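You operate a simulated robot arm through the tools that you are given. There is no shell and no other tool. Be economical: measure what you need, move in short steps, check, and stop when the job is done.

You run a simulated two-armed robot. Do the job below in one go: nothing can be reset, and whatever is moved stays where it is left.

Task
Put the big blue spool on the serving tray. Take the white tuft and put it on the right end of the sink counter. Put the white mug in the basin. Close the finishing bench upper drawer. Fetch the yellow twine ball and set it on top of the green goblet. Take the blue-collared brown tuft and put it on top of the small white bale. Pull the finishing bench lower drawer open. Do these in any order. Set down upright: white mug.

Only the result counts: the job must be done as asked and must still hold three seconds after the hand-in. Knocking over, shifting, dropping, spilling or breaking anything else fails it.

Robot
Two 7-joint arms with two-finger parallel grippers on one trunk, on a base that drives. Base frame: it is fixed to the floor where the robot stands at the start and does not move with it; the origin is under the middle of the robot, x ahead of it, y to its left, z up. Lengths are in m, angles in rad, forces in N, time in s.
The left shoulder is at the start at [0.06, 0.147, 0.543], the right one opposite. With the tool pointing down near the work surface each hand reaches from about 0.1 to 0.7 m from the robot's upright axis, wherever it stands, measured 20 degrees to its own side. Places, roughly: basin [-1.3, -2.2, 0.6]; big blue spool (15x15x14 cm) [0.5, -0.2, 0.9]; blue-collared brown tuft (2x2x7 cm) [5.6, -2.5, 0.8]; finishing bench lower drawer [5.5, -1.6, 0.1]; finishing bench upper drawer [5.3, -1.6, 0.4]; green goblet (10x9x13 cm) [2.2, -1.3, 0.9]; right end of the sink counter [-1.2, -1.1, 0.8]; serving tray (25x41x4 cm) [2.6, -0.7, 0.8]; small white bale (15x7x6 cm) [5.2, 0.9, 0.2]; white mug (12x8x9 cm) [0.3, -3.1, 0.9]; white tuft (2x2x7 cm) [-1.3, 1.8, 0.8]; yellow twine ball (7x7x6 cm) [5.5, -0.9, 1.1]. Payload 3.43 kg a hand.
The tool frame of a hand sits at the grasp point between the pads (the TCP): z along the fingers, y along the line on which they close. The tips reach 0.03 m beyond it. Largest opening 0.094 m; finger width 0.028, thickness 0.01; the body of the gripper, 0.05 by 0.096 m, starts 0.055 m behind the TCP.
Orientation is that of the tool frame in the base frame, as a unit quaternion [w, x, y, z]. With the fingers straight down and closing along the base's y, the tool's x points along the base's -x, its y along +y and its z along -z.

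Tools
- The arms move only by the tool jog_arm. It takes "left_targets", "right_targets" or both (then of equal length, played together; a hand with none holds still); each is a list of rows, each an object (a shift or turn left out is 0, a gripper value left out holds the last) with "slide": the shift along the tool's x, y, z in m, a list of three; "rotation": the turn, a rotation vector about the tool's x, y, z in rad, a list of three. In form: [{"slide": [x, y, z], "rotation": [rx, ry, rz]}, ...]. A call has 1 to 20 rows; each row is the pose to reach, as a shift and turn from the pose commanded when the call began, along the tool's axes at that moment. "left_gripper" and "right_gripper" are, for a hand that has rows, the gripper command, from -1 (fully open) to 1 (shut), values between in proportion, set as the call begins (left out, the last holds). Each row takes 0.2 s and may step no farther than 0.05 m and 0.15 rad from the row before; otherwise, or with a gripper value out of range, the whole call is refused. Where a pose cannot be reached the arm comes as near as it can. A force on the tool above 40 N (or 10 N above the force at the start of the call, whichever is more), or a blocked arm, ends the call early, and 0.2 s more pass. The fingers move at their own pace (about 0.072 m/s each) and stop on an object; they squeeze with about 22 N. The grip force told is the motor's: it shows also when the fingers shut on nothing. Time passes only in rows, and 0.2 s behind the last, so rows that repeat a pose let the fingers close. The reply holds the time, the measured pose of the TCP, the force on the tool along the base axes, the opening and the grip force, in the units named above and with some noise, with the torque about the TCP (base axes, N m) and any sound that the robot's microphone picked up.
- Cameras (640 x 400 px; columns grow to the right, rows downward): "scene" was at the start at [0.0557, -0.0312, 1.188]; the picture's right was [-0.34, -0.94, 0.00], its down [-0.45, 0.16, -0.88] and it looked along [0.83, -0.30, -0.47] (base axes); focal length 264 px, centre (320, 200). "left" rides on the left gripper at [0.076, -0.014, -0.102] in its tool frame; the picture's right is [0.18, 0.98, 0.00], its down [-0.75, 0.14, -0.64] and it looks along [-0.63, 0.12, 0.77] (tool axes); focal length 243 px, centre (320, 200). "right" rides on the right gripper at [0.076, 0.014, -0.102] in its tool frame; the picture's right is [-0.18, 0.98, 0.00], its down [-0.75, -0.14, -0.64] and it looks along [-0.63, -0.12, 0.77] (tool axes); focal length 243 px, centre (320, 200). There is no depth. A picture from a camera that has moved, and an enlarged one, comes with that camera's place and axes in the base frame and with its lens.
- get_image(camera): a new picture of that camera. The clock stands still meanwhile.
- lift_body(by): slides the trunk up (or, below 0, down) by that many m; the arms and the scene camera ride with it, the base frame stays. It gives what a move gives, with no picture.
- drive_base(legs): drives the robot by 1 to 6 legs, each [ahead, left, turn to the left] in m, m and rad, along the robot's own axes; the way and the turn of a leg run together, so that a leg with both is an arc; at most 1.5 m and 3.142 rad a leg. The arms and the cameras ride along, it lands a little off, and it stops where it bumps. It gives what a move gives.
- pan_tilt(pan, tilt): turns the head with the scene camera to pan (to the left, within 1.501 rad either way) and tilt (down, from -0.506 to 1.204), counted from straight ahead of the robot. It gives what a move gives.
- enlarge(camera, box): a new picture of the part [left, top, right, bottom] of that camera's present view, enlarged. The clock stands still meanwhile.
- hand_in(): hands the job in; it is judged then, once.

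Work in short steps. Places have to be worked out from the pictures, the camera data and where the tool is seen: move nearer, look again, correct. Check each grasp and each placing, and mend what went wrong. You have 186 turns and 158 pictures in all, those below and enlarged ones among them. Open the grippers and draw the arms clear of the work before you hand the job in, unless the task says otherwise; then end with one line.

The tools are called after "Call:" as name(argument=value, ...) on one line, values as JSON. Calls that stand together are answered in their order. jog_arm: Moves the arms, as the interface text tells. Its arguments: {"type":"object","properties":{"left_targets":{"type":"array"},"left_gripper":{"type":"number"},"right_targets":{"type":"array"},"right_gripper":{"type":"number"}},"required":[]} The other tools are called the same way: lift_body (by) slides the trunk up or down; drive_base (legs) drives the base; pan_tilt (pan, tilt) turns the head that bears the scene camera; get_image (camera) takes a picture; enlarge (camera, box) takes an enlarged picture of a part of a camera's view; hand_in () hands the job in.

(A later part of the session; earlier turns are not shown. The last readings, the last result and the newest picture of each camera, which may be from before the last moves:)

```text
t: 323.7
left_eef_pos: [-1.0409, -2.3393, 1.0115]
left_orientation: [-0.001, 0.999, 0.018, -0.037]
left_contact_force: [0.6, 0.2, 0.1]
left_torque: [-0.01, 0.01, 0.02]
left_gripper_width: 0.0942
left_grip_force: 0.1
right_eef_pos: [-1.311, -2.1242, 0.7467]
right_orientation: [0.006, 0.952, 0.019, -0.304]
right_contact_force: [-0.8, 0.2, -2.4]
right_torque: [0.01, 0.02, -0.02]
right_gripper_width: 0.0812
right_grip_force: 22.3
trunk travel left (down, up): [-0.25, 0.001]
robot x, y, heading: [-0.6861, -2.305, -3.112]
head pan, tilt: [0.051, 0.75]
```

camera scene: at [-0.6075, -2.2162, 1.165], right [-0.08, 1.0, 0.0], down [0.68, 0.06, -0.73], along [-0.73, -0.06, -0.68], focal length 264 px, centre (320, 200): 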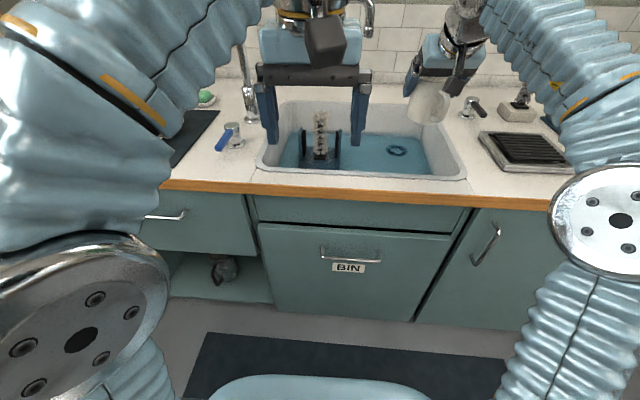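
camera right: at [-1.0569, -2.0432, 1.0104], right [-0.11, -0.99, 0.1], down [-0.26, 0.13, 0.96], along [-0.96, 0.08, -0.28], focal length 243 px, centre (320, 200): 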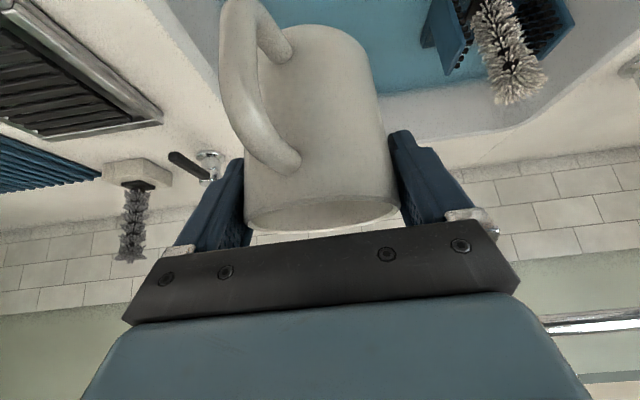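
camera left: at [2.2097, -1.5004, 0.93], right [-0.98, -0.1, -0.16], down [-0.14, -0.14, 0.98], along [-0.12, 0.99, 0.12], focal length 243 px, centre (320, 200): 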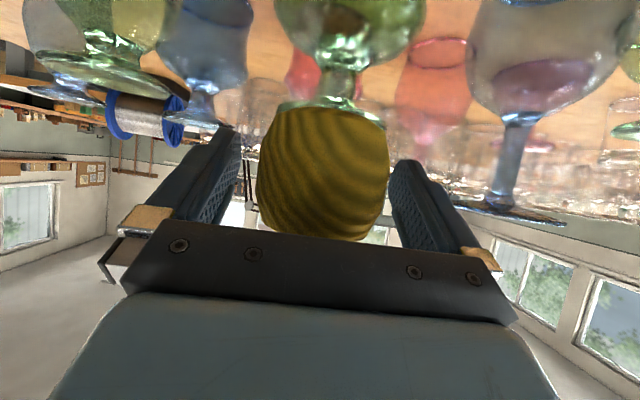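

Free now. I continue lowering in 4–8 mm steps.

Call:
jog_arm(right_targets=[{"slide": [0.0014, 0, 0.002]}, {"slide": [0.0028, 0, 0.004]}, {"slide": [0.0043, 0, 0.0062]}, {"slide": [0.0057, 0, 0.0083]}, {"slide": [0.0057, 0, 0.0083]}])

Call:
jog_arm(right_targets=[{"slide": [0.0014, 0, 0.002]}, {"slide": [0.0028, 0, 0.004]}, {"slide": [0.0043, 0, 0.0062]}, {"slide": [0.0043, 0, 0.0062]}])

```text
t: 324.9
left_eef_pos: [-1.0415, -2.34, 1.0118]
left_orientation: [-0.001, 0.999, 0.019, -0.037]
left_contact_force: [0.3, -0.3, 0.3]
left_torque: [-0.01, -0.01, 0.0]
left_gripper_width: 0.094
left_grip_force: 0.1
right_eef_pos: [-1.3122, -2.1239, 0.7373]
right_orientation: [0.006, 0.953, 0.018, -0.303]
right_contact_force: [-0.4, -0.1, -2.1]
right_torque: [0.0, 0.05, -0.01]
right_gripper_width: 0.0811
right_grip_force: 21.9
trunk travel left (down, up): [-0.25, 0.001]
robot x, y, heading: [-0.6866, -2.304, -3.109]
head pan, tilt: [0.051, 0.75]
```

```text
t: 325.9
left_eef_pos: [-1.0414, -2.3395, 1.0123]
left_orientation: [-0.001, 0.999, 0.018, -0.036]
left_contact_force: [-0.3, -0.3, 0.3]
left_torque: [0.01, -0.04, 0.03]
left_gripper_width: 0.0939
left_grip_force: 0.1
right_eef_pos: [-1.3123, -2.1251, 0.7295]
right_orientation: [0.007, 0.953, 0.018, -0.304]
right_contact_force: [-0.6, 0.4, -1.7]
right_torque: [-0.03, 0.04, -0.03]
right_gripper_width: 0.0809
right_grip_force: 21.9
trunk travel left (down, up): [-0.25, 0.001]
robot x, y, heading: [-0.6863, -2.2994, -3.113]
head pan, tilt: [0.051, 0.75]
```

Call:
jog_arm(right_targets=[{"slide": [0.0014, 0, 0.002]}, {"slide": [0.0028, 0, 0.004]}, {"slide": [0.0043, 0, 0.0062]}, {"slide": [0.0057, 0, 0.0083]}, {"slide": [0.0057, 0, 0.0083]}])

Call:
enlarge(camera="scene", box=[300, 80, 480, 220])

```text
t: 327.1
left_eef_pos: [-1.0411, -2.3392, 1.0133]
left_orientation: [-0.001, 0.999, 0.018, -0.037]
left_contact_force: [-0.4, 0.2, 0.0]
left_torque: [-0.01, 0.02, 0.01]
left_gripper_width: 0.0941
left_grip_force: 0.1
right_eef_pos: [-1.312, -2.1248, 0.718]
right_orientation: [0.005, 0.953, 0.018, -0.303]
right_contact_force: [-0.4, 0.1, -2.1]
right_torque: [0.01, 0.02, -0.02]
right_gripper_width: 0.0811
right_grip_force: 21.7
trunk travel left (down, up): [-0.25, 0.001]
robot x, y, heading: [-0.6818, -2.2984, -3.114]
head pan, tilt: [0.051, 0.75]
```

```text
2.86 times, centred on (390, 150) of scene
camera zoom: at [-0.7399, -2.3075, 1.165], right [-0.08, 1.0, 0.0], down [0.68, 0.06, -0.73], along [-0.73, -0.06, -0.68], focal length 753 px, centre (120, 343)
```

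zoom: 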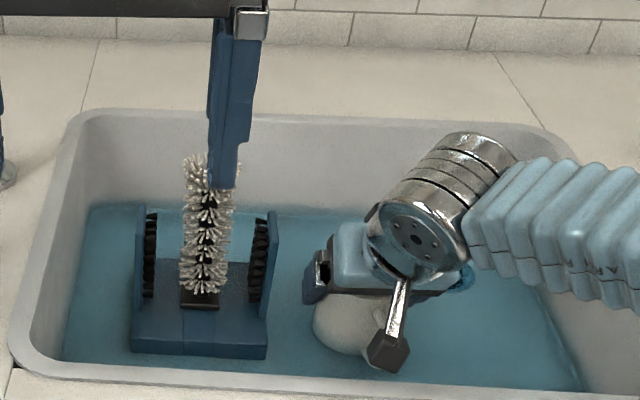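

The counter re-triangulates to z≈0.783 with the rim at x≈−1.12, so the floor is deeper than thought. I move 3 cm further in and keep lowering.

Call:
drive_base(legs=[[0.03, 0, 0]])

Call:
jog_arm(right_targets=[{"slide": [0.0028, 0, 0.004]}, {"slide": [0.0057, 0, 0.0083]}, {"slide": [0.0085, 0, 0.0125]}, {"slide": [0.0113, 0, 0.0165]}, {"slide": [0.0113, 0, 0.0165]}])

Call:
jog_arm(right_targets=[{"slide": [0.0014, 0, 0.002]}, {"slide": [0.0028, 0, 0.004]}, {"slide": [0.0043, 0, 0.0062]}, {"slide": [0.0057, 0, 0.0083]}, {"slide": [0.0057, 0, 0.0083]}])

```text
t: 327.9
left_eef_pos: [-1.0713, -2.341, 1.0126]
left_orientation: [0.0, 0.999, 0.018, -0.036]
left_contact_force: [0.1, 0.3, 0.1]
left_torque: [-0.01, 0.04, 0.0]
left_gripper_width: 0.0939
left_grip_force: 0.0
right_eef_pos: [-1.3416, -2.1253, 0.7189]
right_orientation: [0.005, 0.952, 0.017, -0.304]
right_contact_force: [-0.5, 0.1, -0.5]
right_torque: [0.01, 0.05, -0.03]
right_gripper_width: 0.0812
right_grip_force: 21.9
trunk travel left (down, up): [-0.25, 0.001]
robot x, y, heading: [-0.7158, -2.3006, -3.108]
head pan, tilt: [0.051, 0.75]
```

```text
t: 329.1
left_eef_pos: [-1.0696, -2.3403, 1.013]
left_orientation: [-0.002, 0.999, 0.018, -0.037]
left_contact_force: [0.4, 1.3, -0.5]
left_torque: [0.05, -0.02, 0.03]
left_gripper_width: 0.094
left_grip_force: 0.0
right_eef_pos: [-1.3423, -2.1252, 0.7005]
right_orientation: [0.005, 0.953, 0.016, -0.304]
right_contact_force: [0.6, 3.4, 15.9]
right_torque: [0.04, -0.28, -0.05]
right_gripper_width: 0.0803
right_grip_force: 21.4
trunk travel left (down, up): [-0.25, 0.001]
robot x, y, heading: [-0.717, -2.3012, -3.107]
head pan, tilt: [0.051, 0.75]
```

```text
t: 330.1
left_eef_pos: [-1.0696, -2.3403, 1.0121]
left_orientation: [-0.002, 0.999, 0.018, -0.037]
left_contact_force: [-0.1, 0.0, -1.0]
left_torque: [0.01, 0.0, 0.0]
left_gripper_width: 0.0943
left_grip_force: 0.1
right_eef_pos: [-1.344, -2.126, 0.6959]
right_orientation: [0.007, 0.951, 0.018, -0.309]
right_contact_force: [-1.8, 0.0, 15.1]
right_torque: [0.0, -0.43, 0.05]
right_gripper_width: 0.0801
right_grip_force: 22.0
trunk travel left (down, up): [-0.25, 0.001]
robot x, y, heading: [-0.7193, -2.2987, -3.108]
head pan, tilt: [0.051, 0.75]
stopped in row 4 (right hand): the force on the tool passed its limit at 43 N (the readings are from after the stop); the commanded pose is now the measured one
```

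Contact now is under the mug (small lever arm): it stands on the floor. I ease up 3 mm and open.

Call:
jog_arm(right_targets=[{"slide": [-0.0014, 0, -0.002]}, {"slide": [-0.0014, 0, -0.002]}])

Call:
jog_arm(right_targets=[{"slide": [0, 0, 0]}, {"slide": [0, 0, 0]}, {"slide": [0, 0, 0]}], right_gripper=-1)

Call:
get_image(camera="right")

```text
t: 330.7
left_eef_pos: [-1.0715, -2.3407, 1.0134]
left_orientation: [-0.001, 0.999, 0.018, -0.037]
left_contact_force: [-0.1, 0.3, 0.7]
left_torque: [0.0, 0.0, 0.04]
left_gripper_width: 0.094
left_grip_force: 0.1
right_eef_pos: [-1.3441, -2.1261, 0.6938]
right_orientation: [0.006, 0.952, 0.018, -0.306]
right_contact_force: [-2.9, -2.6, 9.9]
right_torque: [-0.14, -0.12, -0.09]
right_gripper_width: 0.08
right_grip_force: 21.9
trunk travel left (down, up): [-0.25, 0.001]
robot x, y, heading: [-0.7204, -2.3055, -3.113]
head pan, tilt: [0.051, 0.75]
```

```text
t: 331.5
left_eef_pos: [-1.0705, -2.3405, 1.0129]
left_orientation: [-0.002, 0.999, 0.02, -0.037]
left_contact_force: [0.9, 0.1, 0.1]
left_torque: [0.01, 0.0, 0.0]
left_gripper_width: 0.0939
left_grip_force: 0.2
right_eef_pos: [-1.3429, -2.1254, 0.6949]
right_orientation: [0.005, 0.952, 0.018, -0.306]
right_contact_force: [1.5, -1.5, 6.9]
right_torque: [0.07, -0.22, -0.08]
right_gripper_width: 0.094
right_grip_force: 0.1
trunk travel left (down, up): [-0.25, 0.001]
robot x, y, heading: [-0.7187, -2.3007, -3.108]
head pan, tilt: [0.051, 0.75]
```

```text
36 pictures are left
camera right: at [-1.2216, -2.1355, 0.7334], right [-0.11, -0.99, 0.11], down [-0.24, 0.13, 0.96], along [-0.96, 0.08, -0.25], focal length 243 px, centre (320, 200)
```

right: 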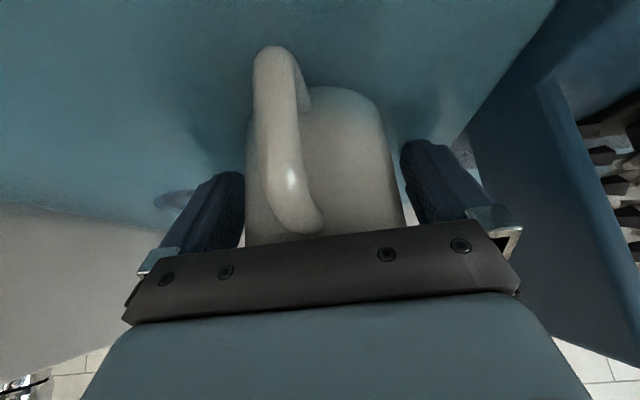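

Mug stands free in the basin. I rise vertically, slowly at first.

Call:
jog_arm(right_targets=[{"slide": [-0.0057, 0, -0.0083]}, {"slide": [-0.0141, 0, -0.0206]}, {"slide": [-0.0283, 0, -0.0413]}, {"slide": [-0.0424, 0, -0.0619]}, {"slide": [-0.0622, 0, -0.0908]}, {"slide": [-0.085, 0, -0.124]}])

Call:
jog_arm(right_targets=[{"slide": [-0.022, 0, -0.033]}, {"slide": [-0.04, 0, -0.06]}, {"slide": [-0.05, 0, -0.08]}])

Call:
get_image(camera="scene")

```text
t: 332.9
left_eef_pos: [-1.0712, -2.3408, 1.0122]
left_orientation: [-0.001, 0.999, 0.018, -0.037]
left_contact_force: [-0.8, -0.1, -0.4]
left_torque: [0.01, -0.04, -0.01]
left_gripper_width: 0.0941
left_grip_force: 0.2
right_eef_pos: [-1.3402, -2.1247, 0.8456]
right_orientation: [0.006, 0.952, 0.018, -0.306]
right_contact_force: [0.5, 0.9, -0.5]
right_torque: [0.0, -0.04, 0.03]
right_gripper_width: 0.0938
right_grip_force: 0.1
trunk travel left (down, up): [-0.25, 0.001]
robot x, y, heading: [-0.7174, -2.2997, -3.107]
head pan, tilt: [0.051, 0.75]
```

```text
t: 333.7
left_eef_pos: [-1.0713, -2.3404, 1.0126]
left_orientation: [-0.002, 0.999, 0.018, -0.037]
left_contact_force: [0.2, 1.0, -0.3]
left_torque: [0.01, 0.0, 0.0]
left_gripper_width: 0.0941
left_grip_force: 0.0
right_eef_pos: [-1.3339, -2.1253, 0.9379]
right_orientation: [0.006, 0.952, 0.018, -0.306]
right_contact_force: [-0.4, 0.2, -0.3]
right_torque: [0.0, 0.03, 0.02]
right_gripper_width: 0.0941
right_grip_force: 0.1
trunk travel left (down, up): [-0.25, 0.001]
robot x, y, heading: [-0.7169, -2.3052, -3.112]
head pan, tilt: [0.051, 0.75]
```

```text
35 pictures are left
camera scene: at [-0.7698, -2.3084, 1.165], right [-0.08, 1.0, 0.0], down [0.68, 0.06, -0.73], along [-0.73, -0.06, -0.68], focal length 264 px, centre (320, 200)
```

scene: 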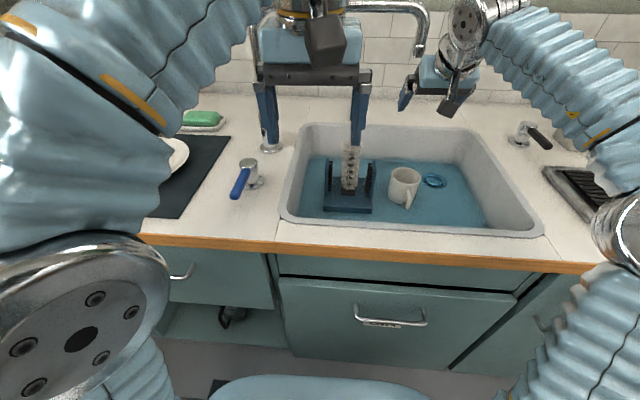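

The mug stands upright in the basin. I back off and strafe right to view the right end of the counter.

Call:
drive_base(legs=[[-0.4, 0, 0], [0, -1.2, 0]])

Call:
pan_tilt(pan=-0.15, tilt=0.55)

Call:
get_image(camera="scene")

```text
t: 341.8
left_eef_pos: [-0.7088, -1.1394, 1.0129]
left_orientation: [-0.001, 0.999, 0.015, -0.037]
left_contact_force: [0.3, 0.6, 0.4]
left_torque: [-0.04, -0.02, 0.0]
left_gripper_width: 0.094
left_grip_force: 0.1
right_eef_pos: [-0.9702, -0.9232, 0.9383]
right_orientation: [0.005, 0.952, 0.015, -0.306]
right_contact_force: [-0.2, -0.5, 0.6]
right_torque: [-0.01, 0.04, -0.02]
right_gripper_width: 0.0941
right_grip_force: 0.1
trunk travel left (down, up): [-0.25, 0.001]
robot x, y, heading: [-0.3559, -1.1037, -3.114]
head pan, tilt: [0.051, 0.75]
```

```text
t: 342.5
left_eef_pos: [-0.708, -1.1374, 1.0129]
left_orientation: [-0.002, 0.999, 0.016, -0.037]
left_contact_force: [0.9, -0.2, -0.9]
left_torque: [0.01, 0.04, -0.03]
left_gripper_width: 0.094
left_grip_force: 0.0
right_eef_pos: [-0.9708, -0.9222, 0.9394]
right_orientation: [0.005, 0.952, 0.016, -0.307]
right_contact_force: [0.5, -0.3, 0.2]
right_torque: [-0.01, 0.01, -0.01]
right_gripper_width: 0.0941
right_grip_force: 0.0
trunk travel left (down, up): [-0.25, 0.001]
robot x, y, heading: [-0.3526, -1.099, -3.118]
head pan, tilt: [-0.15, 0.55]
```

```text
34 pictures are left
camera scene: at [-0.413, -1.0913, 1.1823], right [0.12, 0.99, 0.0], down [0.52, -0.06, -0.85], along [-0.85, 0.1, -0.52], focal length 264 px, centre (320, 200)
```

scene: 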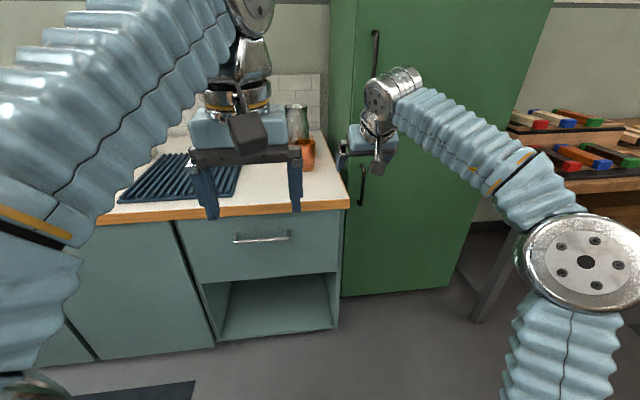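

The free spot at the counter's right end is about (−1.14,−1.08). I back off for clearance and strafe right to the bench with the white tuft.

Call:
drive_base(legs=[[-0.28, 0, 0], [0, -1.4, 0], [0, -1.25, 0]])

Call:
pan_tilt(pan=-0.1, tilt=0.4)

Call:
get_image(camera="scene")

```text
t: 357.0
left_eef_pos: [-0.4913, 1.5229, 1.0115]
left_orientation: [-0.001, 0.999, 0.017, -0.037]
left_contact_force: [0.7, 0.3, 0.1]
left_torque: [-0.01, 0.03, -0.01]
left_gripper_width: 0.0943
left_grip_force: 0.0
right_eef_pos: [-0.7541, 1.74, 0.939]
right_orientation: [0.005, 0.952, 0.016, -0.307]
right_contact_force: [-0.1, 0.0, 0.1]
right_torque: [0.03, -0.02, -0.01]
right_gripper_width: 0.0941
right_grip_force: 0.0
trunk travel left (down, up): [-0.25, 0.001]
robot x, y, heading: [-0.1353, 1.56, -3.11]
head pan, tilt: [-0.15, 0.55]
```

```text
t: 357.7
left_eef_pos: [-0.4889, 1.5226, 1.0135]
left_orientation: [-0.002, 0.999, 0.017, -0.036]
left_contact_force: [0.6, 0.2, 0.5]
left_torque: [-0.04, -0.05, -0.01]
left_gripper_width: 0.0943
left_grip_force: 0.0
right_eef_pos: [-0.754, 1.7397, 0.9387]
right_orientation: [0.005, 0.952, 0.017, -0.306]
right_contact_force: [0.0, -0.9, 0.1]
right_torque: [-0.02, 0.02, 0.01]
right_gripper_width: 0.094
right_grip_force: 0.0
trunk travel left (down, up): [-0.25, 0.001]
robot x, y, heading: [-0.1365, 1.5589, -3.111]
head pan, tilt: [-0.099, 0.4]
```

```text
33 pictures are left
camera scene: at [-0.1992, 1.5676, 1.1961], right [0.07, 1.0, 0.0], down [0.39, -0.03, -0.92], along [-0.92, 0.06, -0.39], focal length 264 px, centre (320, 200)
```

scene: 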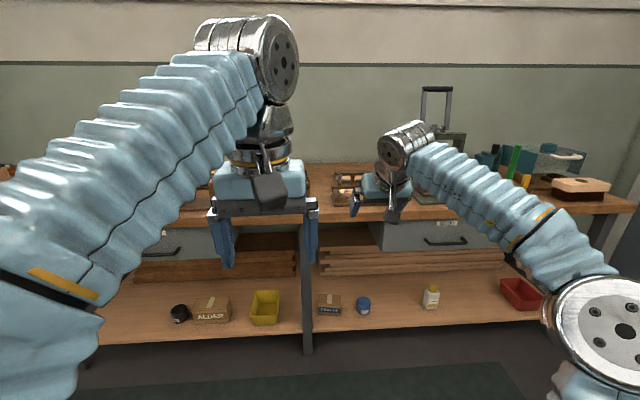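

Call:
enlarge(camera="scene", box=[300, 140, 440, 230])

```text
4.44 times, centred on (370, 185) of scene
camera zoom: at [-0.1992, 1.5676, 1.1961], right [0.07, 1.0, 0.0], down [0.39, -0.03, -0.92], along [-0.92, 0.06, -0.39], focal length 1172 px, centre (98, 267)
```

zoom: 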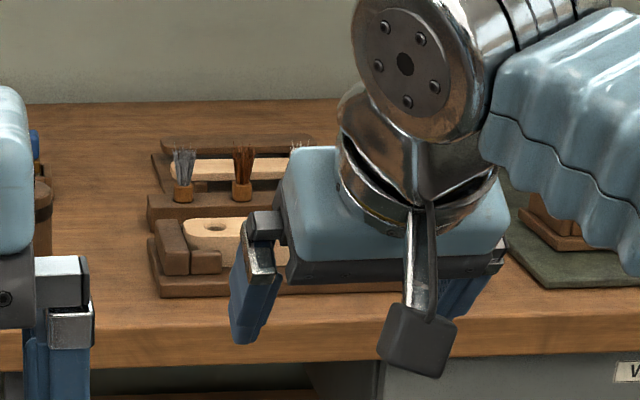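

The white tuft is third in a rack, hidden behind the right hand. I retract the right hand to tool-down and look again.

Call:
jog_arm(right_targets=[{"slide": [0.029, 0, -0.028], "rotation": [0, 0.125, 0]}, {"slide": [0.058, 0, -0.056], "rotation": [0, 0.25, 0]}, {"slide": [0.087, 0, -0.085], "rotation": [0, 0.375, 0]}, {"slide": [0.116, 0, -0.113], "rotation": [0, 0.5, 0]}, {"slide": [0.145, 0, -0.141], "rotation": [0, 0.62, 0]}, {"slide": [0.145, 0, -0.141], "rotation": [0, 0.62, 0]}], right_gripper=-0.3)

Call:
drive_base(legs=[[0.25, -0.05, 0]])

Call:
get_image(camera="scene")

```text
t: 359.1
left_eef_pos: [-0.4906, 1.5229, 1.0137]
left_orientation: [-0.001, 0.999, 0.016, -0.036]
left_contact_force: [-0.4, -0.4, -0.3]
left_torque: [0.03, -0.01, 0.01]
left_gripper_width: 0.0942
left_grip_force: 0.1
right_eef_pos: [-0.5511, 1.7459, 0.969]
right_orientation: [0.0, 1.0, 0.017, -0.001]
right_contact_force: [0.0, -0.4, 0.6]
right_torque: [-0.01, 0.01, 0.01]
right_gripper_width: 0.0611
right_grip_force: 0.0
trunk travel left (down, up): [-0.25, 0.001]
robot x, y, heading: [-0.1351, 1.563, -3.115]
head pan, tilt: [-0.099, 0.4]
```

```text
t: 360.9
left_eef_pos: [-0.741, 1.5661, 1.0126]
left_orientation: [-0.003, 0.999, 0.017, -0.037]
left_contact_force: [-0.8, 0.0, -0.6]
left_torque: [0.0, 0.03, 0.01]
left_gripper_width: 0.0938
left_grip_force: 0.1
right_eef_pos: [-0.8031, 1.7878, 0.9682]
right_orientation: [0.0, 1.0, 0.017, -0.002]
right_contact_force: [0.7, -0.3, 0.5]
right_torque: [-0.01, 0.06, 0.03]
right_gripper_width: 0.0612
right_grip_force: 0.0
trunk travel left (down, up): [-0.25, 0.001]
robot x, y, heading: [-0.3872, 1.6047, -3.113]
head pan, tilt: [-0.099, 0.4]
```

```text
31 pictures are left
camera scene: at [-0.4497, 1.6099, 1.1961], right [0.07, 1.0, 0.0], down [0.39, -0.03, -0.92], along [-0.92, 0.06, -0.39], focal length 264 px, centre (320, 200)
```

scene: 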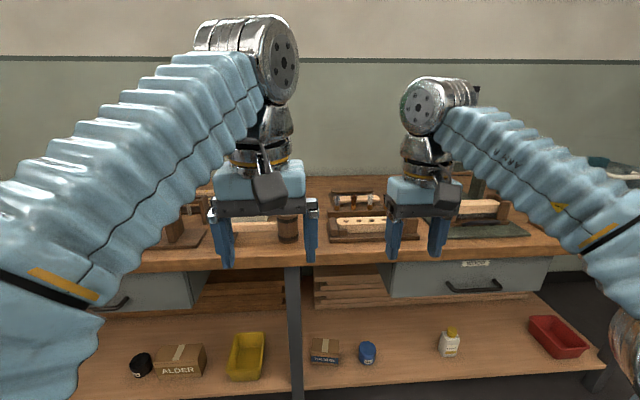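

Call:
enlarge(camera="scene", box=[310, 175, 410, 245])

```text
5.71 times, centred on (360, 210) of scene
camera zoom: at [-0.4497, 1.6099, 1.1961], right [0.07, 1.0, 0.0], down [0.39, -0.03, -0.92], along [-0.92, 0.06, -0.39], focal length 1507 px, centre (91, 143)
```

zoom: 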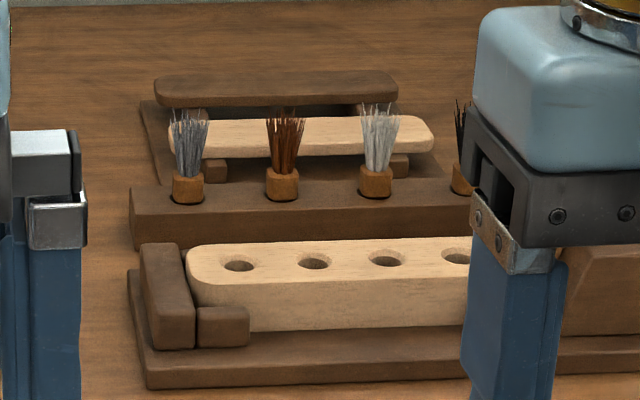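

White tuft triangulates to about (−1.245,1.830,0.828). I drive 0.33 m ahead and 5.5 cm right, then extend over it.

Call:
drive_base(legs=[[0, -0.05, 0], [0.34, 0, 0]])

Call:
jog_arm(right_targets=[{"slide": [-0.035, 0, 0.01]}, {"slide": [-0.07, 0, 0.02]}, {"slide": [-0.09, 0, 0.03]}, {"slide": [-0.09, 0, 0.03]}], right_gripper=0.0)

Call:
get_image(camera="right")

Call:
enlarge(camera="scene", box=[330, 150, 480, 270])

```text
t: 363.7
left_eef_pos: [-1.0842, 1.6053, 1.0137]
left_orientation: [-0.003, 0.999, 0.018, -0.037]
left_contact_force: [0.0, 0.4, 0.7]
left_torque: [0.01, 0.01, -0.03]
left_gripper_width: 0.094
left_grip_force: 0.1
right_eef_pos: [-1.148, 1.8276, 0.9688]
right_orientation: [0.001, 1.0, 0.018, -0.003]
right_contact_force: [0.0, 0.4, 0.0]
right_torque: [0.01, 0.04, -0.02]
right_gripper_width: 0.0609
right_grip_force: 0.1
trunk travel left (down, up): [-0.25, 0.001]
robot x, y, heading: [-0.7335, 1.642, -3.107]
head pan, tilt: [-0.099, 0.4]
```

```text
t: 364.7
left_eef_pos: [-1.0846, 1.6054, 1.013]
left_orientation: [-0.002, 0.999, 0.017, -0.037]
left_contact_force: [-0.2, -0.4, 0.1]
left_torque: [0.04, -0.01, 0.0]
left_gripper_width: 0.0938
left_grip_force: 0.1
right_eef_pos: [-1.2362, 1.8246, 0.9377]
right_orientation: [0.001, 1.0, 0.019, -0.002]
right_contact_force: [0.2, 0.3, -0.6]
right_torque: [-0.02, -0.04, -0.02]
right_gripper_width: 0.0472
right_grip_force: 0.1
trunk travel left (down, up): [-0.25, 0.001]
robot x, y, heading: [-0.7296, 1.643, -3.112]
head pan, tilt: [-0.099, 0.4]
```

```text
29 pictures are left
camera right: at [-1.1603, 1.8125, 1.0408], right [-0.15, -0.99, 0.0], down [-0.76, 0.11, 0.64], along [-0.64, 0.1, -0.76], focal length 243 px, centre (320, 200)
```

right: 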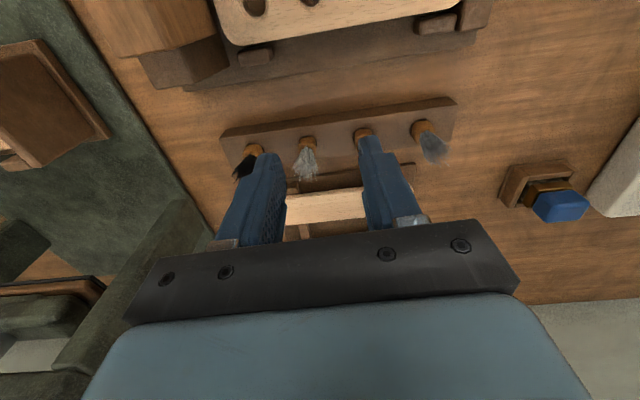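

```text
3.33 times, centred on (405, 210) of scene
camera zoom: at [-0.7932, 1.6498, 1.1961], right [0.07, 1.0, 0.0], down [0.39, -0.03, -0.92], along [-0.92, 0.06, -0.39], focal length 879 px, centre (37, 167)
```

zoom: 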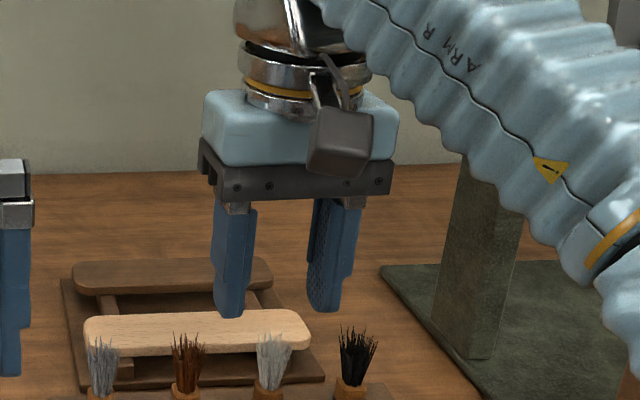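

Closer estimate: white tuft at (−1.262,1.840). I align above it and descend to z≈0.868.

Call:
jog_arm(right_targets=[{"slide": [-0.0254, -0.0164, 0.005]}, {"slide": [-0.0254, -0.0164, 0.01]}, {"slide": [-0.0254, -0.0164, 0.035]}, {"slide": [-0.0254, -0.0164, 0.055]}, {"slide": [-0.0254, -0.0164, 0.068]}, {"slide": [-0.0254, -0.0164, 0.068]}])

Call:
get_image(camera="right")

```text
t: 366.1
left_eef_pos: [-1.085, 1.604, 1.0112]
left_orientation: [-0.003, 0.999, 0.017, -0.037]
left_contact_force: [-0.5, 0.1, -0.2]
left_torque: [-0.02, 0.0, -0.04]
left_gripper_width: 0.0941
left_grip_force: 0.1
right_eef_pos: [-1.2632, 1.8394, 0.8697]
right_orientation: [0.0, 1.0, 0.018, -0.002]
right_contact_force: [0.6, -0.5, -0.4]
right_torque: [0.01, -0.01, -0.01]
right_gripper_width: 0.0469
right_grip_force: 0.0
trunk travel left (down, up): [-0.25, 0.001]
robot x, y, heading: [-0.7305, 1.642, -3.115]
head pan, tilt: [-0.099, 0.4]
```

```text
27 pictures are left
camera right: at [-1.1867, 1.8276, 0.9724], right [-0.15, -0.99, 0.0], down [-0.76, 0.11, 0.65], along [-0.64, 0.1, -0.76], focal length 243 px, centre (320, 200)
```

right: 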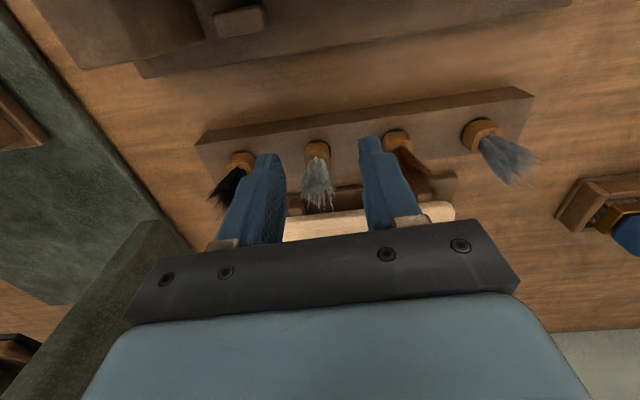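

Aligned to within a few mm. I descend 1.6 cm and close.

Call:
jog_arm(right_targets=[{"slide": [-0.002, -0.002, 0.008]}, {"slide": [-0.003, -0.002, 0.016]}, {"slide": [-0.003, -0.002, 0.016]}])

Call:
jog_arm(right_targets=[{"slide": [0, 0, 0]}, {"slide": [0, 0, 0]}, {"slide": [0, 0, 0]}], right_gripper=1)

Call:
jog_arm(right_targets=[{"slide": [0, 0, -0.015]}, {"slide": [0, 0, -0.035]}, {"slide": [0, 0, -0.055]}, {"slide": [0.02, 0, -0.075]}])

Call:
get_image(camera="right")

```text
t: 366.9
left_eef_pos: [-1.0842, 1.605, 1.013]
left_orientation: [-0.003, 0.999, 0.018, -0.036]
left_contact_force: [0.4, 0.1, 0.5]
left_torque: [0.0, 0.03, 0.0]
left_gripper_width: 0.0938
left_grip_force: 0.1
right_eef_pos: [-1.2658, 1.8416, 0.8546]
right_orientation: [0.0, 1.0, 0.017, -0.002]
right_contact_force: [0.1, 1.2, 0.8]
right_torque: [-0.01, 0.02, 0.0]
right_gripper_width: 0.0469
right_grip_force: 0.1
trunk travel left (down, up): [-0.25, 0.001]
robot x, y, heading: [-0.7305, 1.6447, -3.111]
head pan, tilt: [-0.099, 0.4]
```

```text
t: 367.7
left_eef_pos: [-1.084, 1.6049, 1.0123]
left_orientation: [-0.002, 0.999, 0.017, -0.036]
left_contact_force: [-1.0, -0.5, 0.2]
left_torque: [-0.02, -0.03, -0.04]
left_gripper_width: 0.0939
left_grip_force: 0.0
right_eef_pos: [-1.2673, 1.8418, 0.8544]
right_orientation: [0.0, 1.0, 0.017, -0.001]
right_contact_force: [0.6, -0.5, -0.3]
right_torque: [0.01, 0.01, 0.02]
right_gripper_width: 0.0179
right_grip_force: 21.9
trunk travel left (down, up): [-0.25, 0.001]
robot x, y, heading: [-0.7286, 1.6428, -3.113]
head pan, tilt: [-0.099, 0.4]
```

```text
t: 368.7
left_eef_pos: [-1.0852, 1.6051, 1.0131]
left_orientation: [-0.002, 0.999, 0.017, -0.037]
left_contact_force: [-0.5, 0.7, -0.3]
left_torque: [0.0, -0.02, 0.01]
left_gripper_width: 0.0939
left_grip_force: 0.0
right_eef_pos: [-1.2453, 1.8443, 0.9296]
right_orientation: [0.0, 1.0, 0.018, -0.003]
right_contact_force: [-0.6, 0.1, -0.6]
right_torque: [0.04, -0.01, -0.03]
right_gripper_width: 0.018
right_grip_force: 22.0
trunk travel left (down, up): [-0.25, 0.001]
robot x, y, heading: [-0.7301, 1.6422, -3.118]
head pan, tilt: [-0.099, 0.4]
```

```text
26 pictures are left
camera right: at [-1.1691, 1.8307, 1.0318], right [-0.15, -0.99, 0.0], down [-0.76, 0.11, 0.64], along [-0.64, 0.1, -0.76], focal length 243 px, centre (320, 200)
```

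right: 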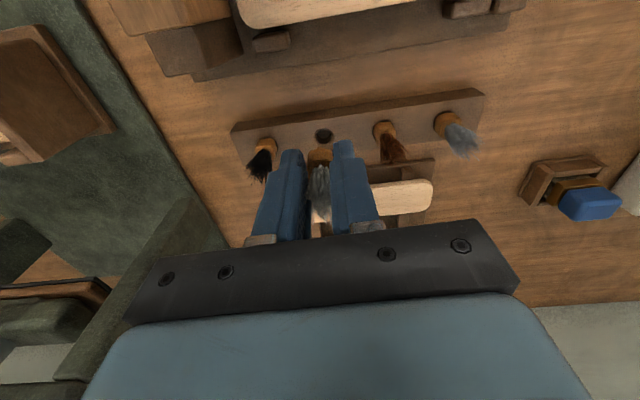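

The white tuft is held. I raise, back off, and strafe left to the sink counter's right end.

Call:
jog_arm(right_targets=[{"slide": [0.04, 0, -0.02]}, {"slide": [0.08, 0, -0.04]}, {"slide": [0.1, 0, -0.04]}])

Call:
drive_base(legs=[[-0.55, 0, 0], [0, 1.45, 0], [0, 1.45, 0]])

Call:
jog_arm(right_targets=[{"slide": [-0.02, 0, 0.01], "rotation": [0, -0.125, 0]}, {"slide": [-0.04, 0, 0.015], "rotation": [0, -0.25, 0]}, {"slide": [-0.06, 0, 0.02], "rotation": [0, -0.375, 0]}, {"slide": [-0.08, 0, 0.025], "rotation": [0, -0.5, 0]}, {"slide": [-0.1, 0, 0.03], "rotation": [0, -0.625, 0]}, {"slide": [-0.12, 0, 0.035], "rotation": [0, -0.75, 0]}, {"slide": [-0.14, 0, 0.04], "rotation": [0, -0.87, 0]}, {"slide": [-0.14, 0, 0.04], "rotation": [0, -0.87, 0]}])

Call:
pan_tilt(pan=-0.15, tilt=0.5)

Call:
get_image(camera="scene")

```text
t: 369.5
left_eef_pos: [-1.0842, 1.606, 1.0128]
left_orientation: [-0.002, 0.999, 0.017, -0.036]
left_contact_force: [0.2, 0.1, -0.7]
left_torque: [0.0, 0.0, 0.03]
left_gripper_width: 0.0939
left_grip_force: 0.2
right_eef_pos: [-1.1462, 1.8449, 0.9691]
right_orientation: [-0.001, 1.0, 0.018, -0.002]
right_contact_force: [-0.5, 0.2, -0.2]
right_torque: [0.03, -0.02, 0.01]
right_gripper_width: 0.0174
right_grip_force: 21.6
trunk travel left (down, up): [-0.25, 0.001]
robot x, y, heading: [-0.7331, 1.6431, -3.116]
head pan, tilt: [-0.099, 0.4]
```

```text
t: 386.3
left_eef_pos: [-0.4275, -1.2966, 1.013]
left_orientation: [-0.002, 0.999, 0.019, -0.037]
left_contact_force: [-0.7, 0.1, -0.3]
left_torque: [-0.01, -0.03, 0.02]
left_gripper_width: 0.0937
left_grip_force: 0.0
right_eef_pos: [-0.489, -1.056, 0.9693]
right_orientation: [0.0, 1.0, 0.019, -0.001]
right_contact_force: [0.7, -0.2, 0.0]
right_torque: [0.02, 0.01, -0.01]
right_gripper_width: 0.0171
right_grip_force: 21.7
trunk travel left (down, up): [-0.25, 0.001]
robot x, y, heading: [-0.0725, -1.2576, -3.106]
head pan, tilt: [-0.099, 0.4]
```

```text
t: 388.1
left_eef_pos: [-0.4256, -1.2954, 1.0119]
left_orientation: [-0.002, 0.999, 0.018, -0.037]
left_contact_force: [0.3, 0.9, -0.1]
left_torque: [-0.02, 0.01, 0.03]
left_gripper_width: 0.0941
left_grip_force: 0.0
right_eef_pos: [-0.6288, -1.0598, 0.9298]
right_orientation: [0.008, 0.906, 0.017, -0.423]
right_contact_force: [1.0, 0.0, -0.5]
right_torque: [0.01, 0.0, 0.03]
right_gripper_width: 0.0171
right_grip_force: 22.2
trunk travel left (down, up): [-0.25, 0.001]
robot x, y, heading: [-0.0739, -1.2535, -3.112]
head pan, tilt: [-0.099, 0.4]
```

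```text
t: 388.8
left_eef_pos: [-0.4258, -1.2948, 1.0114]
left_orientation: [-0.002, 0.999, 0.018, -0.036]
left_contact_force: [-0.2, -0.5, 0.7]
left_torque: [-0.04, 0.0, 0.0]
left_gripper_width: 0.0942
left_grip_force: 0.0
right_eef_pos: [-0.6278, -1.0602, 0.9313]
right_orientation: [0.008, 0.906, 0.018, -0.423]
right_contact_force: [-0.2, 0.0, -0.4]
right_torque: [-0.01, -0.02, 0.0]
right_gripper_width: 0.0173
right_grip_force: 22.2
trunk travel left (down, up): [-0.25, 0.001]
robot x, y, heading: [-0.071, -1.2531, -3.106]
head pan, tilt: [-0.15, 0.499]
```

```text
25 pictures are left
camera scene: at [-0.1333, -1.2458, 1.187], right [0.12, 0.99, 0.0], down [0.48, -0.06, -0.88], along [-0.87, 0.1, -0.48], focal length 264 px, centre (320, 200)
```

scene: 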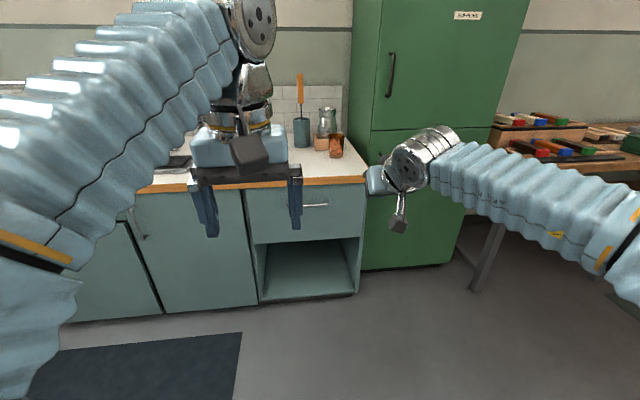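

The free area is near (−1.14,−1.12). I drive most of the way and check.

Call:
drive_base(legs=[[0, 0.042, 0], [0.5, 0, 0]])

Call:
pan_tilt(pan=-0.3, tilt=0.65)

Call:
get_image(camera="scene")

```text
t: 392.2
left_eef_pos: [-0.9218, -1.3557, 1.0126]
left_orientation: [-0.002, 0.999, 0.02, -0.036]
left_contact_force: [0.2, -0.2, 0.2]
left_torque: [-0.01, 0.0, 0.0]
left_gripper_width: 0.0939
left_grip_force: 0.0
right_eef_pos: [-1.1251, -1.1208, 0.9302]
right_orientation: [0.01, 0.906, 0.019, -0.422]
right_contact_force: [0.2, 0.0, 1.1]
right_torque: [0.0, 0.04, 0.0]
right_gripper_width: 0.0171
right_grip_force: 21.8
trunk travel left (down, up): [-0.25, 0.001]
robot x, y, heading: [-0.571, -1.3163, -3.11]
head pan, tilt: [-0.15, 0.499]
```

```text
t: 392.9
left_eef_pos: [-0.9226, -1.3559, 1.013]
left_orientation: [-0.001, 0.999, 0.02, -0.038]
left_contact_force: [-1.1, 0.0, 0.7]
left_torque: [0.0, 0.0, 0.02]
left_gripper_width: 0.0942
left_grip_force: 0.0
right_eef_pos: [-1.1248, -1.1214, 0.931]
right_orientation: [0.009, 0.906, 0.019, -0.424]
right_contact_force: [-0.2, -1.4, 0.6]
right_torque: [-0.02, -0.01, 0.0]
right_gripper_width: 0.0168
right_grip_force: 22.5
trunk travel left (down, up): [-0.25, 0.001]
robot x, y, heading: [-0.567, -1.3141, -3.109]
head pan, tilt: [-0.3, 0.649]
```

```text
24 pictures are left
camera scene: at [-0.6224, -1.2925, 1.1736], right [0.26, 0.97, 0.0], down [0.58, -0.16, -0.8], along [-0.77, 0.21, -0.6], focal length 264 px, centre (320, 200)
```

scene: 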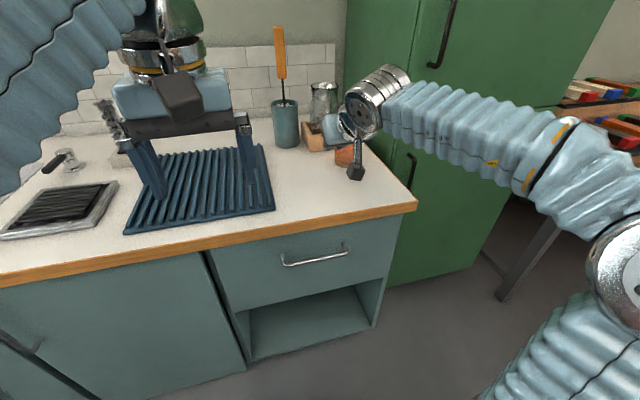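

Call:
enlarge(camera="scene", box=[250, 60, 430, 230])

```text
2.35 times, centred on (340, 145) of scene
camera zoom: at [-0.6224, -1.2925, 1.1736], right [0.26, 0.97, 0.0], down [0.58, -0.16, -0.8], along [-0.77, 0.21, -0.6], focal length 620 px, centre (273, 329)
```

zoom: 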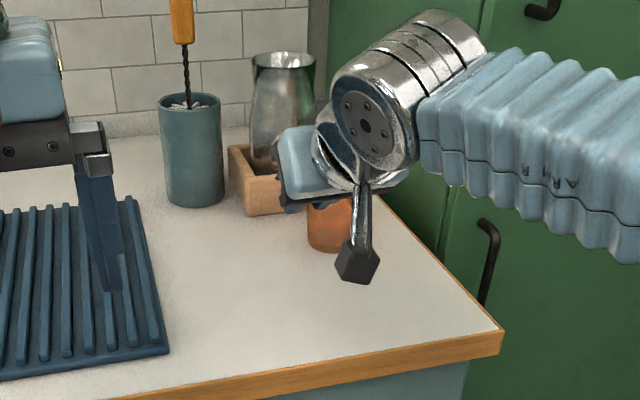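

Target area is clear. I lower 8 cm, then feel for contact.

Call:
jog_arm(right_targets=[{"slide": [0.026, 0, 0.03]}, {"slide": [0.046, 0, 0.048]}, {"slide": [0.0563, 0, 0.0575]}, {"slide": [0.0563, 0, 0.0575]}])

Call:
enlarge(camera="scene", box=[270, 90, 430, 230])

```text
t: 393.9
left_eef_pos: [-0.9216, -1.3547, 1.0121]
left_orientation: [-0.002, 0.999, 0.02, -0.037]
left_contact_force: [-0.2, 0.4, 0.0]
left_torque: [0.03, 0.02, 0.02]
left_gripper_width: 0.0944
left_grip_force: 0.1
right_eef_pos: [-1.1327, -1.1204, 0.8494]
right_orientation: [0.009, 0.906, 0.018, -0.423]
right_contact_force: [-0.8, 0.1, -1.0]
right_torque: [-0.02, 0.01, -0.03]
right_gripper_width: 0.0171
right_grip_force: 22.1
trunk travel left (down, up): [-0.25, 0.001]
robot x, y, heading: [-0.5663, -1.3145, -3.107]
head pan, tilt: [-0.3, 0.649]
```

```text
2.86 times, centred on (350, 160) of scene
camera zoom: at [-0.6224, -1.2924, 1.1736], right [0.26, 0.96, 0.0], down [0.58, -0.16, -0.8], along [-0.77, 0.21, -0.6], focal length 753 px, centre (234, 314)
```

zoom: 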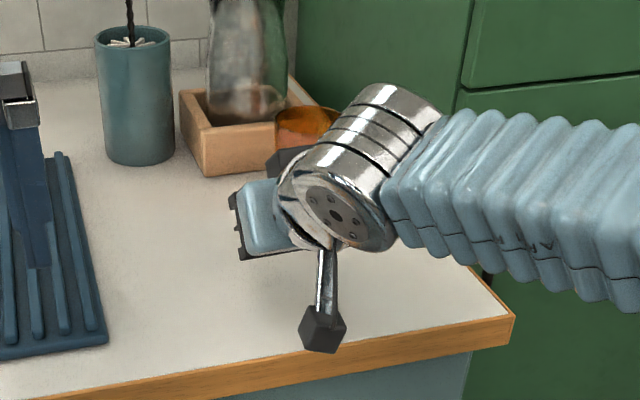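

Call:
jog_arm(right_targets=[{"slide": [0.0046, 0, 0.0039]}, {"slide": [0.0092, 0, 0.0077]}, {"slide": [0.0092, 0, 0.0077]}])

Call:
jog_arm(right_targets=[{"slide": [0.0023, 0, 0.0019]}, {"slide": [0.0046, 0, 0.0039]}, {"slide": [0.0046, 0, 0.0039]}])

```text
t: 394.7
left_eef_pos: [-0.9231, -1.3554, 1.0127]
left_orientation: [-0.002, 0.999, 0.02, -0.036]
left_contact_force: [-1.0, -0.4, 0.4]
left_torque: [0.0, -0.03, 0.01]
left_gripper_width: 0.0941
left_grip_force: 0.0
right_eef_pos: [-1.1322, -1.1219, 0.8398]
right_orientation: [0.009, 0.906, 0.019, -0.424]
right_contact_force: [0.3, -0.1, -0.6]
right_torque: [0.01, -0.01, -0.01]
right_gripper_width: 0.0169
right_grip_force: 21.9
trunk travel left (down, up): [-0.25, 0.001]
robot x, y, heading: [-0.5634, -1.3135, -3.107]
head pan, tilt: [-0.3, 0.649]
```

```text
t: 395.5
left_eef_pos: [-0.922, -1.3545, 1.0139]
left_orientation: [-0.003, 0.999, 0.021, -0.037]
left_contact_force: [-0.4, 0.3, 0.3]
left_torque: [0.02, 0.0, -0.01]
left_gripper_width: 0.0941
left_grip_force: 0.1
right_eef_pos: [-1.1339, -1.1211, 0.8316]
right_orientation: [0.008, 0.906, 0.018, -0.423]
right_contact_force: [0.6, -0.7, -0.8]
right_torque: [0.02, -0.03, 0.04]
right_gripper_width: 0.017
right_grip_force: 21.5
trunk travel left (down, up): [-0.25, 0.001]
robot x, y, heading: [-0.5671, -1.3161, -3.107]
head pan, tilt: [-0.3, 0.649]
```

Call:
jog_arm(right_targets=[{"slide": [0.0023, 0, 0.0019]}, {"slide": [0.0046, 0, 0.0039]}, {"slide": [0.0046, 0, 0.0039]}])

Call:
jog_arm(right_targets=[{"slide": [0.0023, 0, 0.0019]}, {"slide": [0.0046, 0, 0.0039]}, {"slide": [0.0046, 0, 0.0039]}])

Call:
get_image(camera="right")

```text
t: 396.3
left_eef_pos: [-0.9223, -1.3554, 1.014]
left_orientation: [-0.002, 0.999, 0.02, -0.037]
left_contact_force: [0.8, -0.1, -0.1]
left_torque: [-0.05, 0.0, -0.03]
left_gripper_width: 0.094
left_grip_force: 0.1
right_eef_pos: [-1.133, -1.1215, 0.8265]
right_orientation: [0.008, 0.906, 0.018, -0.423]
right_contact_force: [0.6, 0.1, -0.1]
right_torque: [-0.05, -0.03, -0.02]
right_gripper_width: 0.0171
right_grip_force: 22.3
trunk travel left (down, up): [-0.25, 0.001]
robot x, y, heading: [-0.5651, -1.3133, -3.109]
head pan, tilt: [-0.3, 0.649]
```

```text
t: 397.1
left_eef_pos: [-0.921, -1.3553, 1.0125]
left_orientation: [-0.001, 0.999, 0.021, -0.038]
left_contact_force: [0.5, 0.2, -0.9]
left_torque: [0.0, 0.0, -0.01]
left_gripper_width: 0.0941
left_grip_force: 0.0
right_eef_pos: [-1.1335, -1.1206, 0.8213]
right_orientation: [0.01, 0.906, 0.019, -0.423]
right_contact_force: [0.0, -0.3, 0.0]
right_torque: [-0.01, 0.0, 0.0]
right_gripper_width: 0.017
right_grip_force: 22.1
trunk travel left (down, up): [-0.25, 0.001]
robot x, y, heading: [-0.5692, -1.3144, -3.109]
head pan, tilt: [-0.3, 0.649]
```

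```text
21 pictures are left
camera right: at [-1.0052, -1.1302, 0.8273], right [-0.08, -0.99, 0.14], down [0.0, 0.14, 0.99], along [-1.0, 0.08, -0.01], focal length 243 px, centre (320, 200)
```

right: 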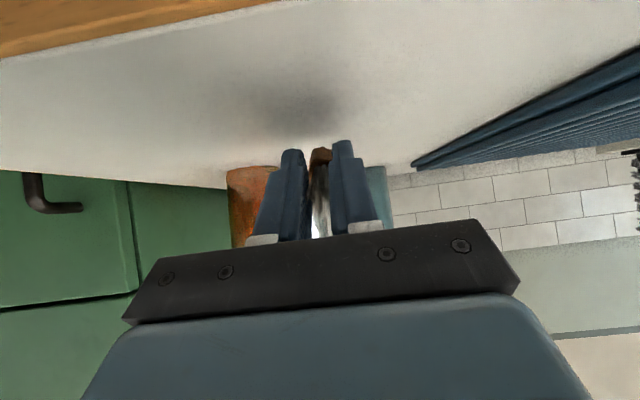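

Collar appears about 1 cm above the surface. I continue lowering in small steps.

Call:
jog_arm(right_targets=[{"slide": [0.0023, 0, 0.0019]}, {"slide": [0.0046, 0, 0.0039]}, {"slide": [0.0046, 0, 0.0039]}])

Call:
jog_arm(right_targets=[{"slide": [0.0023, 0, 0.0019]}, {"slide": [0.0046, 0, 0.0039]}, {"slide": [0.0046, 0, 0.0039]}])

```text
t: 397.9
left_eef_pos: [-0.922, -1.3544, 1.0119]
left_orientation: [-0.002, 0.999, 0.019, -0.037]
left_contact_force: [-0.2, -0.6, -0.3]
left_torque: [0.03, -0.01, 0.0]
left_gripper_width: 0.094
left_grip_force: 0.0
right_eef_pos: [-1.1328, -1.1201, 0.8145]
right_orientation: [0.008, 0.906, 0.018, -0.423]
right_contact_force: [-0.6, -0.1, -0.3]
right_torque: [0.03, -0.03, 0.02]
right_gripper_width: 0.0169
right_grip_force: 21.8
trunk travel left (down, up): [-0.25, 0.001]
robot x, y, heading: [-0.5668, -1.3143, -3.107]
head pan, tilt: [-0.3, 0.649]
```

```text
t: 398.7
left_eef_pos: [-0.9212, -1.3559, 1.0142]
left_orientation: [-0.001, 0.999, 0.021, -0.037]
left_contact_force: [-1.0, 0.8, -0.3]
left_torque: [-0.03, 0.01, -0.02]
left_gripper_width: 0.0942
left_grip_force: 0.0
right_eef_pos: [-1.132, -1.1209, 0.8109]
right_orientation: [0.009, 0.905, 0.019, -0.425]
right_contact_force: [3.0, -0.7, 14.9]
right_torque: [-0.07, 0.6, -0.02]
right_gripper_width: 0.0172
right_grip_force: 22.2
trunk travel left (down, up): [-0.25, 0.001]
robot x, y, heading: [-0.5676, -1.3178, -3.106]
head pan, tilt: [-0.3, 0.649]
```

The collar is on the counter (contact 4 cm ahead of the TCP). I ease up 1 mm and open.

Call:
jog_arm(right_targets=[{"slide": [-0.0015, 0, -0.0013]}, {"slide": [-0.0015, 0, -0.0013]}])

Call:
jog_arm(right_targets=[{"slide": [0, 0, 0]}, {"slide": [0, 0, 0]}, {"slide": [0, 0, 0]}, {"slide": [0, 0, 0]}], right_gripper=-0.3)

Call:
get_image(camera="right")

```text
t: 399.3
left_eef_pos: [-0.9227, -1.3561, 1.0139]
left_orientation: [-0.001, 0.999, 0.02, -0.037]
left_contact_force: [-0.2, 0.3, -1.0]
left_torque: [-0.03, -0.04, -0.02]
left_gripper_width: 0.0939
left_grip_force: 0.1
right_eef_pos: [-1.1319, -1.1213, 0.8104]
right_orientation: [0.009, 0.906, 0.018, -0.423]
right_contact_force: [1.5, -0.3, 7.5]
right_torque: [0.0, 0.31, 0.01]
right_gripper_width: 0.0167
right_grip_force: 21.9
trunk travel left (down, up): [-0.25, 0.001]
robot x, y, heading: [-0.5667, -1.3187, -3.111]
head pan, tilt: [-0.3, 0.649]
```

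```text
t: 400.3
left_eef_pos: [-0.9219, -1.3555, 1.0133]
left_orientation: [-0.002, 0.999, 0.019, -0.036]
left_contact_force: [0.5, 0.0, 0.8]
left_torque: [-0.01, 0.0, 0.03]
left_gripper_width: 0.0938
left_grip_force: 0.1
right_eef_pos: [-1.1326, -1.1217, 0.8092]
right_orientation: [0.009, 0.906, 0.02, -0.424]
right_contact_force: [-0.1, -0.3, 0.5]
right_torque: [0.05, -0.02, -0.05]
right_gripper_width: 0.0608
right_grip_force: 0.1
trunk travel left (down, up): [-0.25, 0.001]
robot x, y, heading: [-0.5696, -1.3126, -3.106]
head pan, tilt: [-0.3, 0.649]
```

```text
20 pictures are left
camera right: at [-1.005, -1.1309, 0.8172], right [-0.08, -0.99, 0.14], down [0.0, 0.14, 0.99], along [-1.0, 0.08, -0.01], focal length 243 px, centre (320, 200)
```

right: 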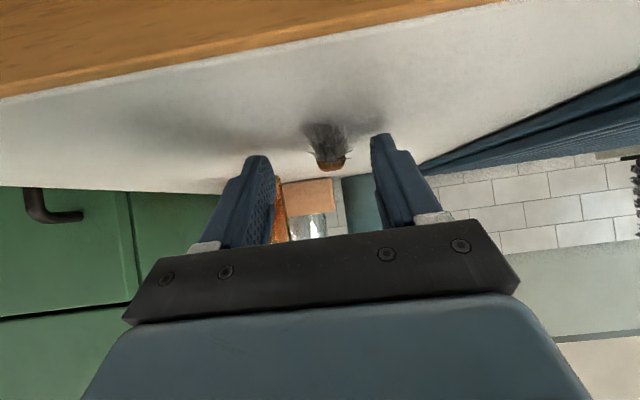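

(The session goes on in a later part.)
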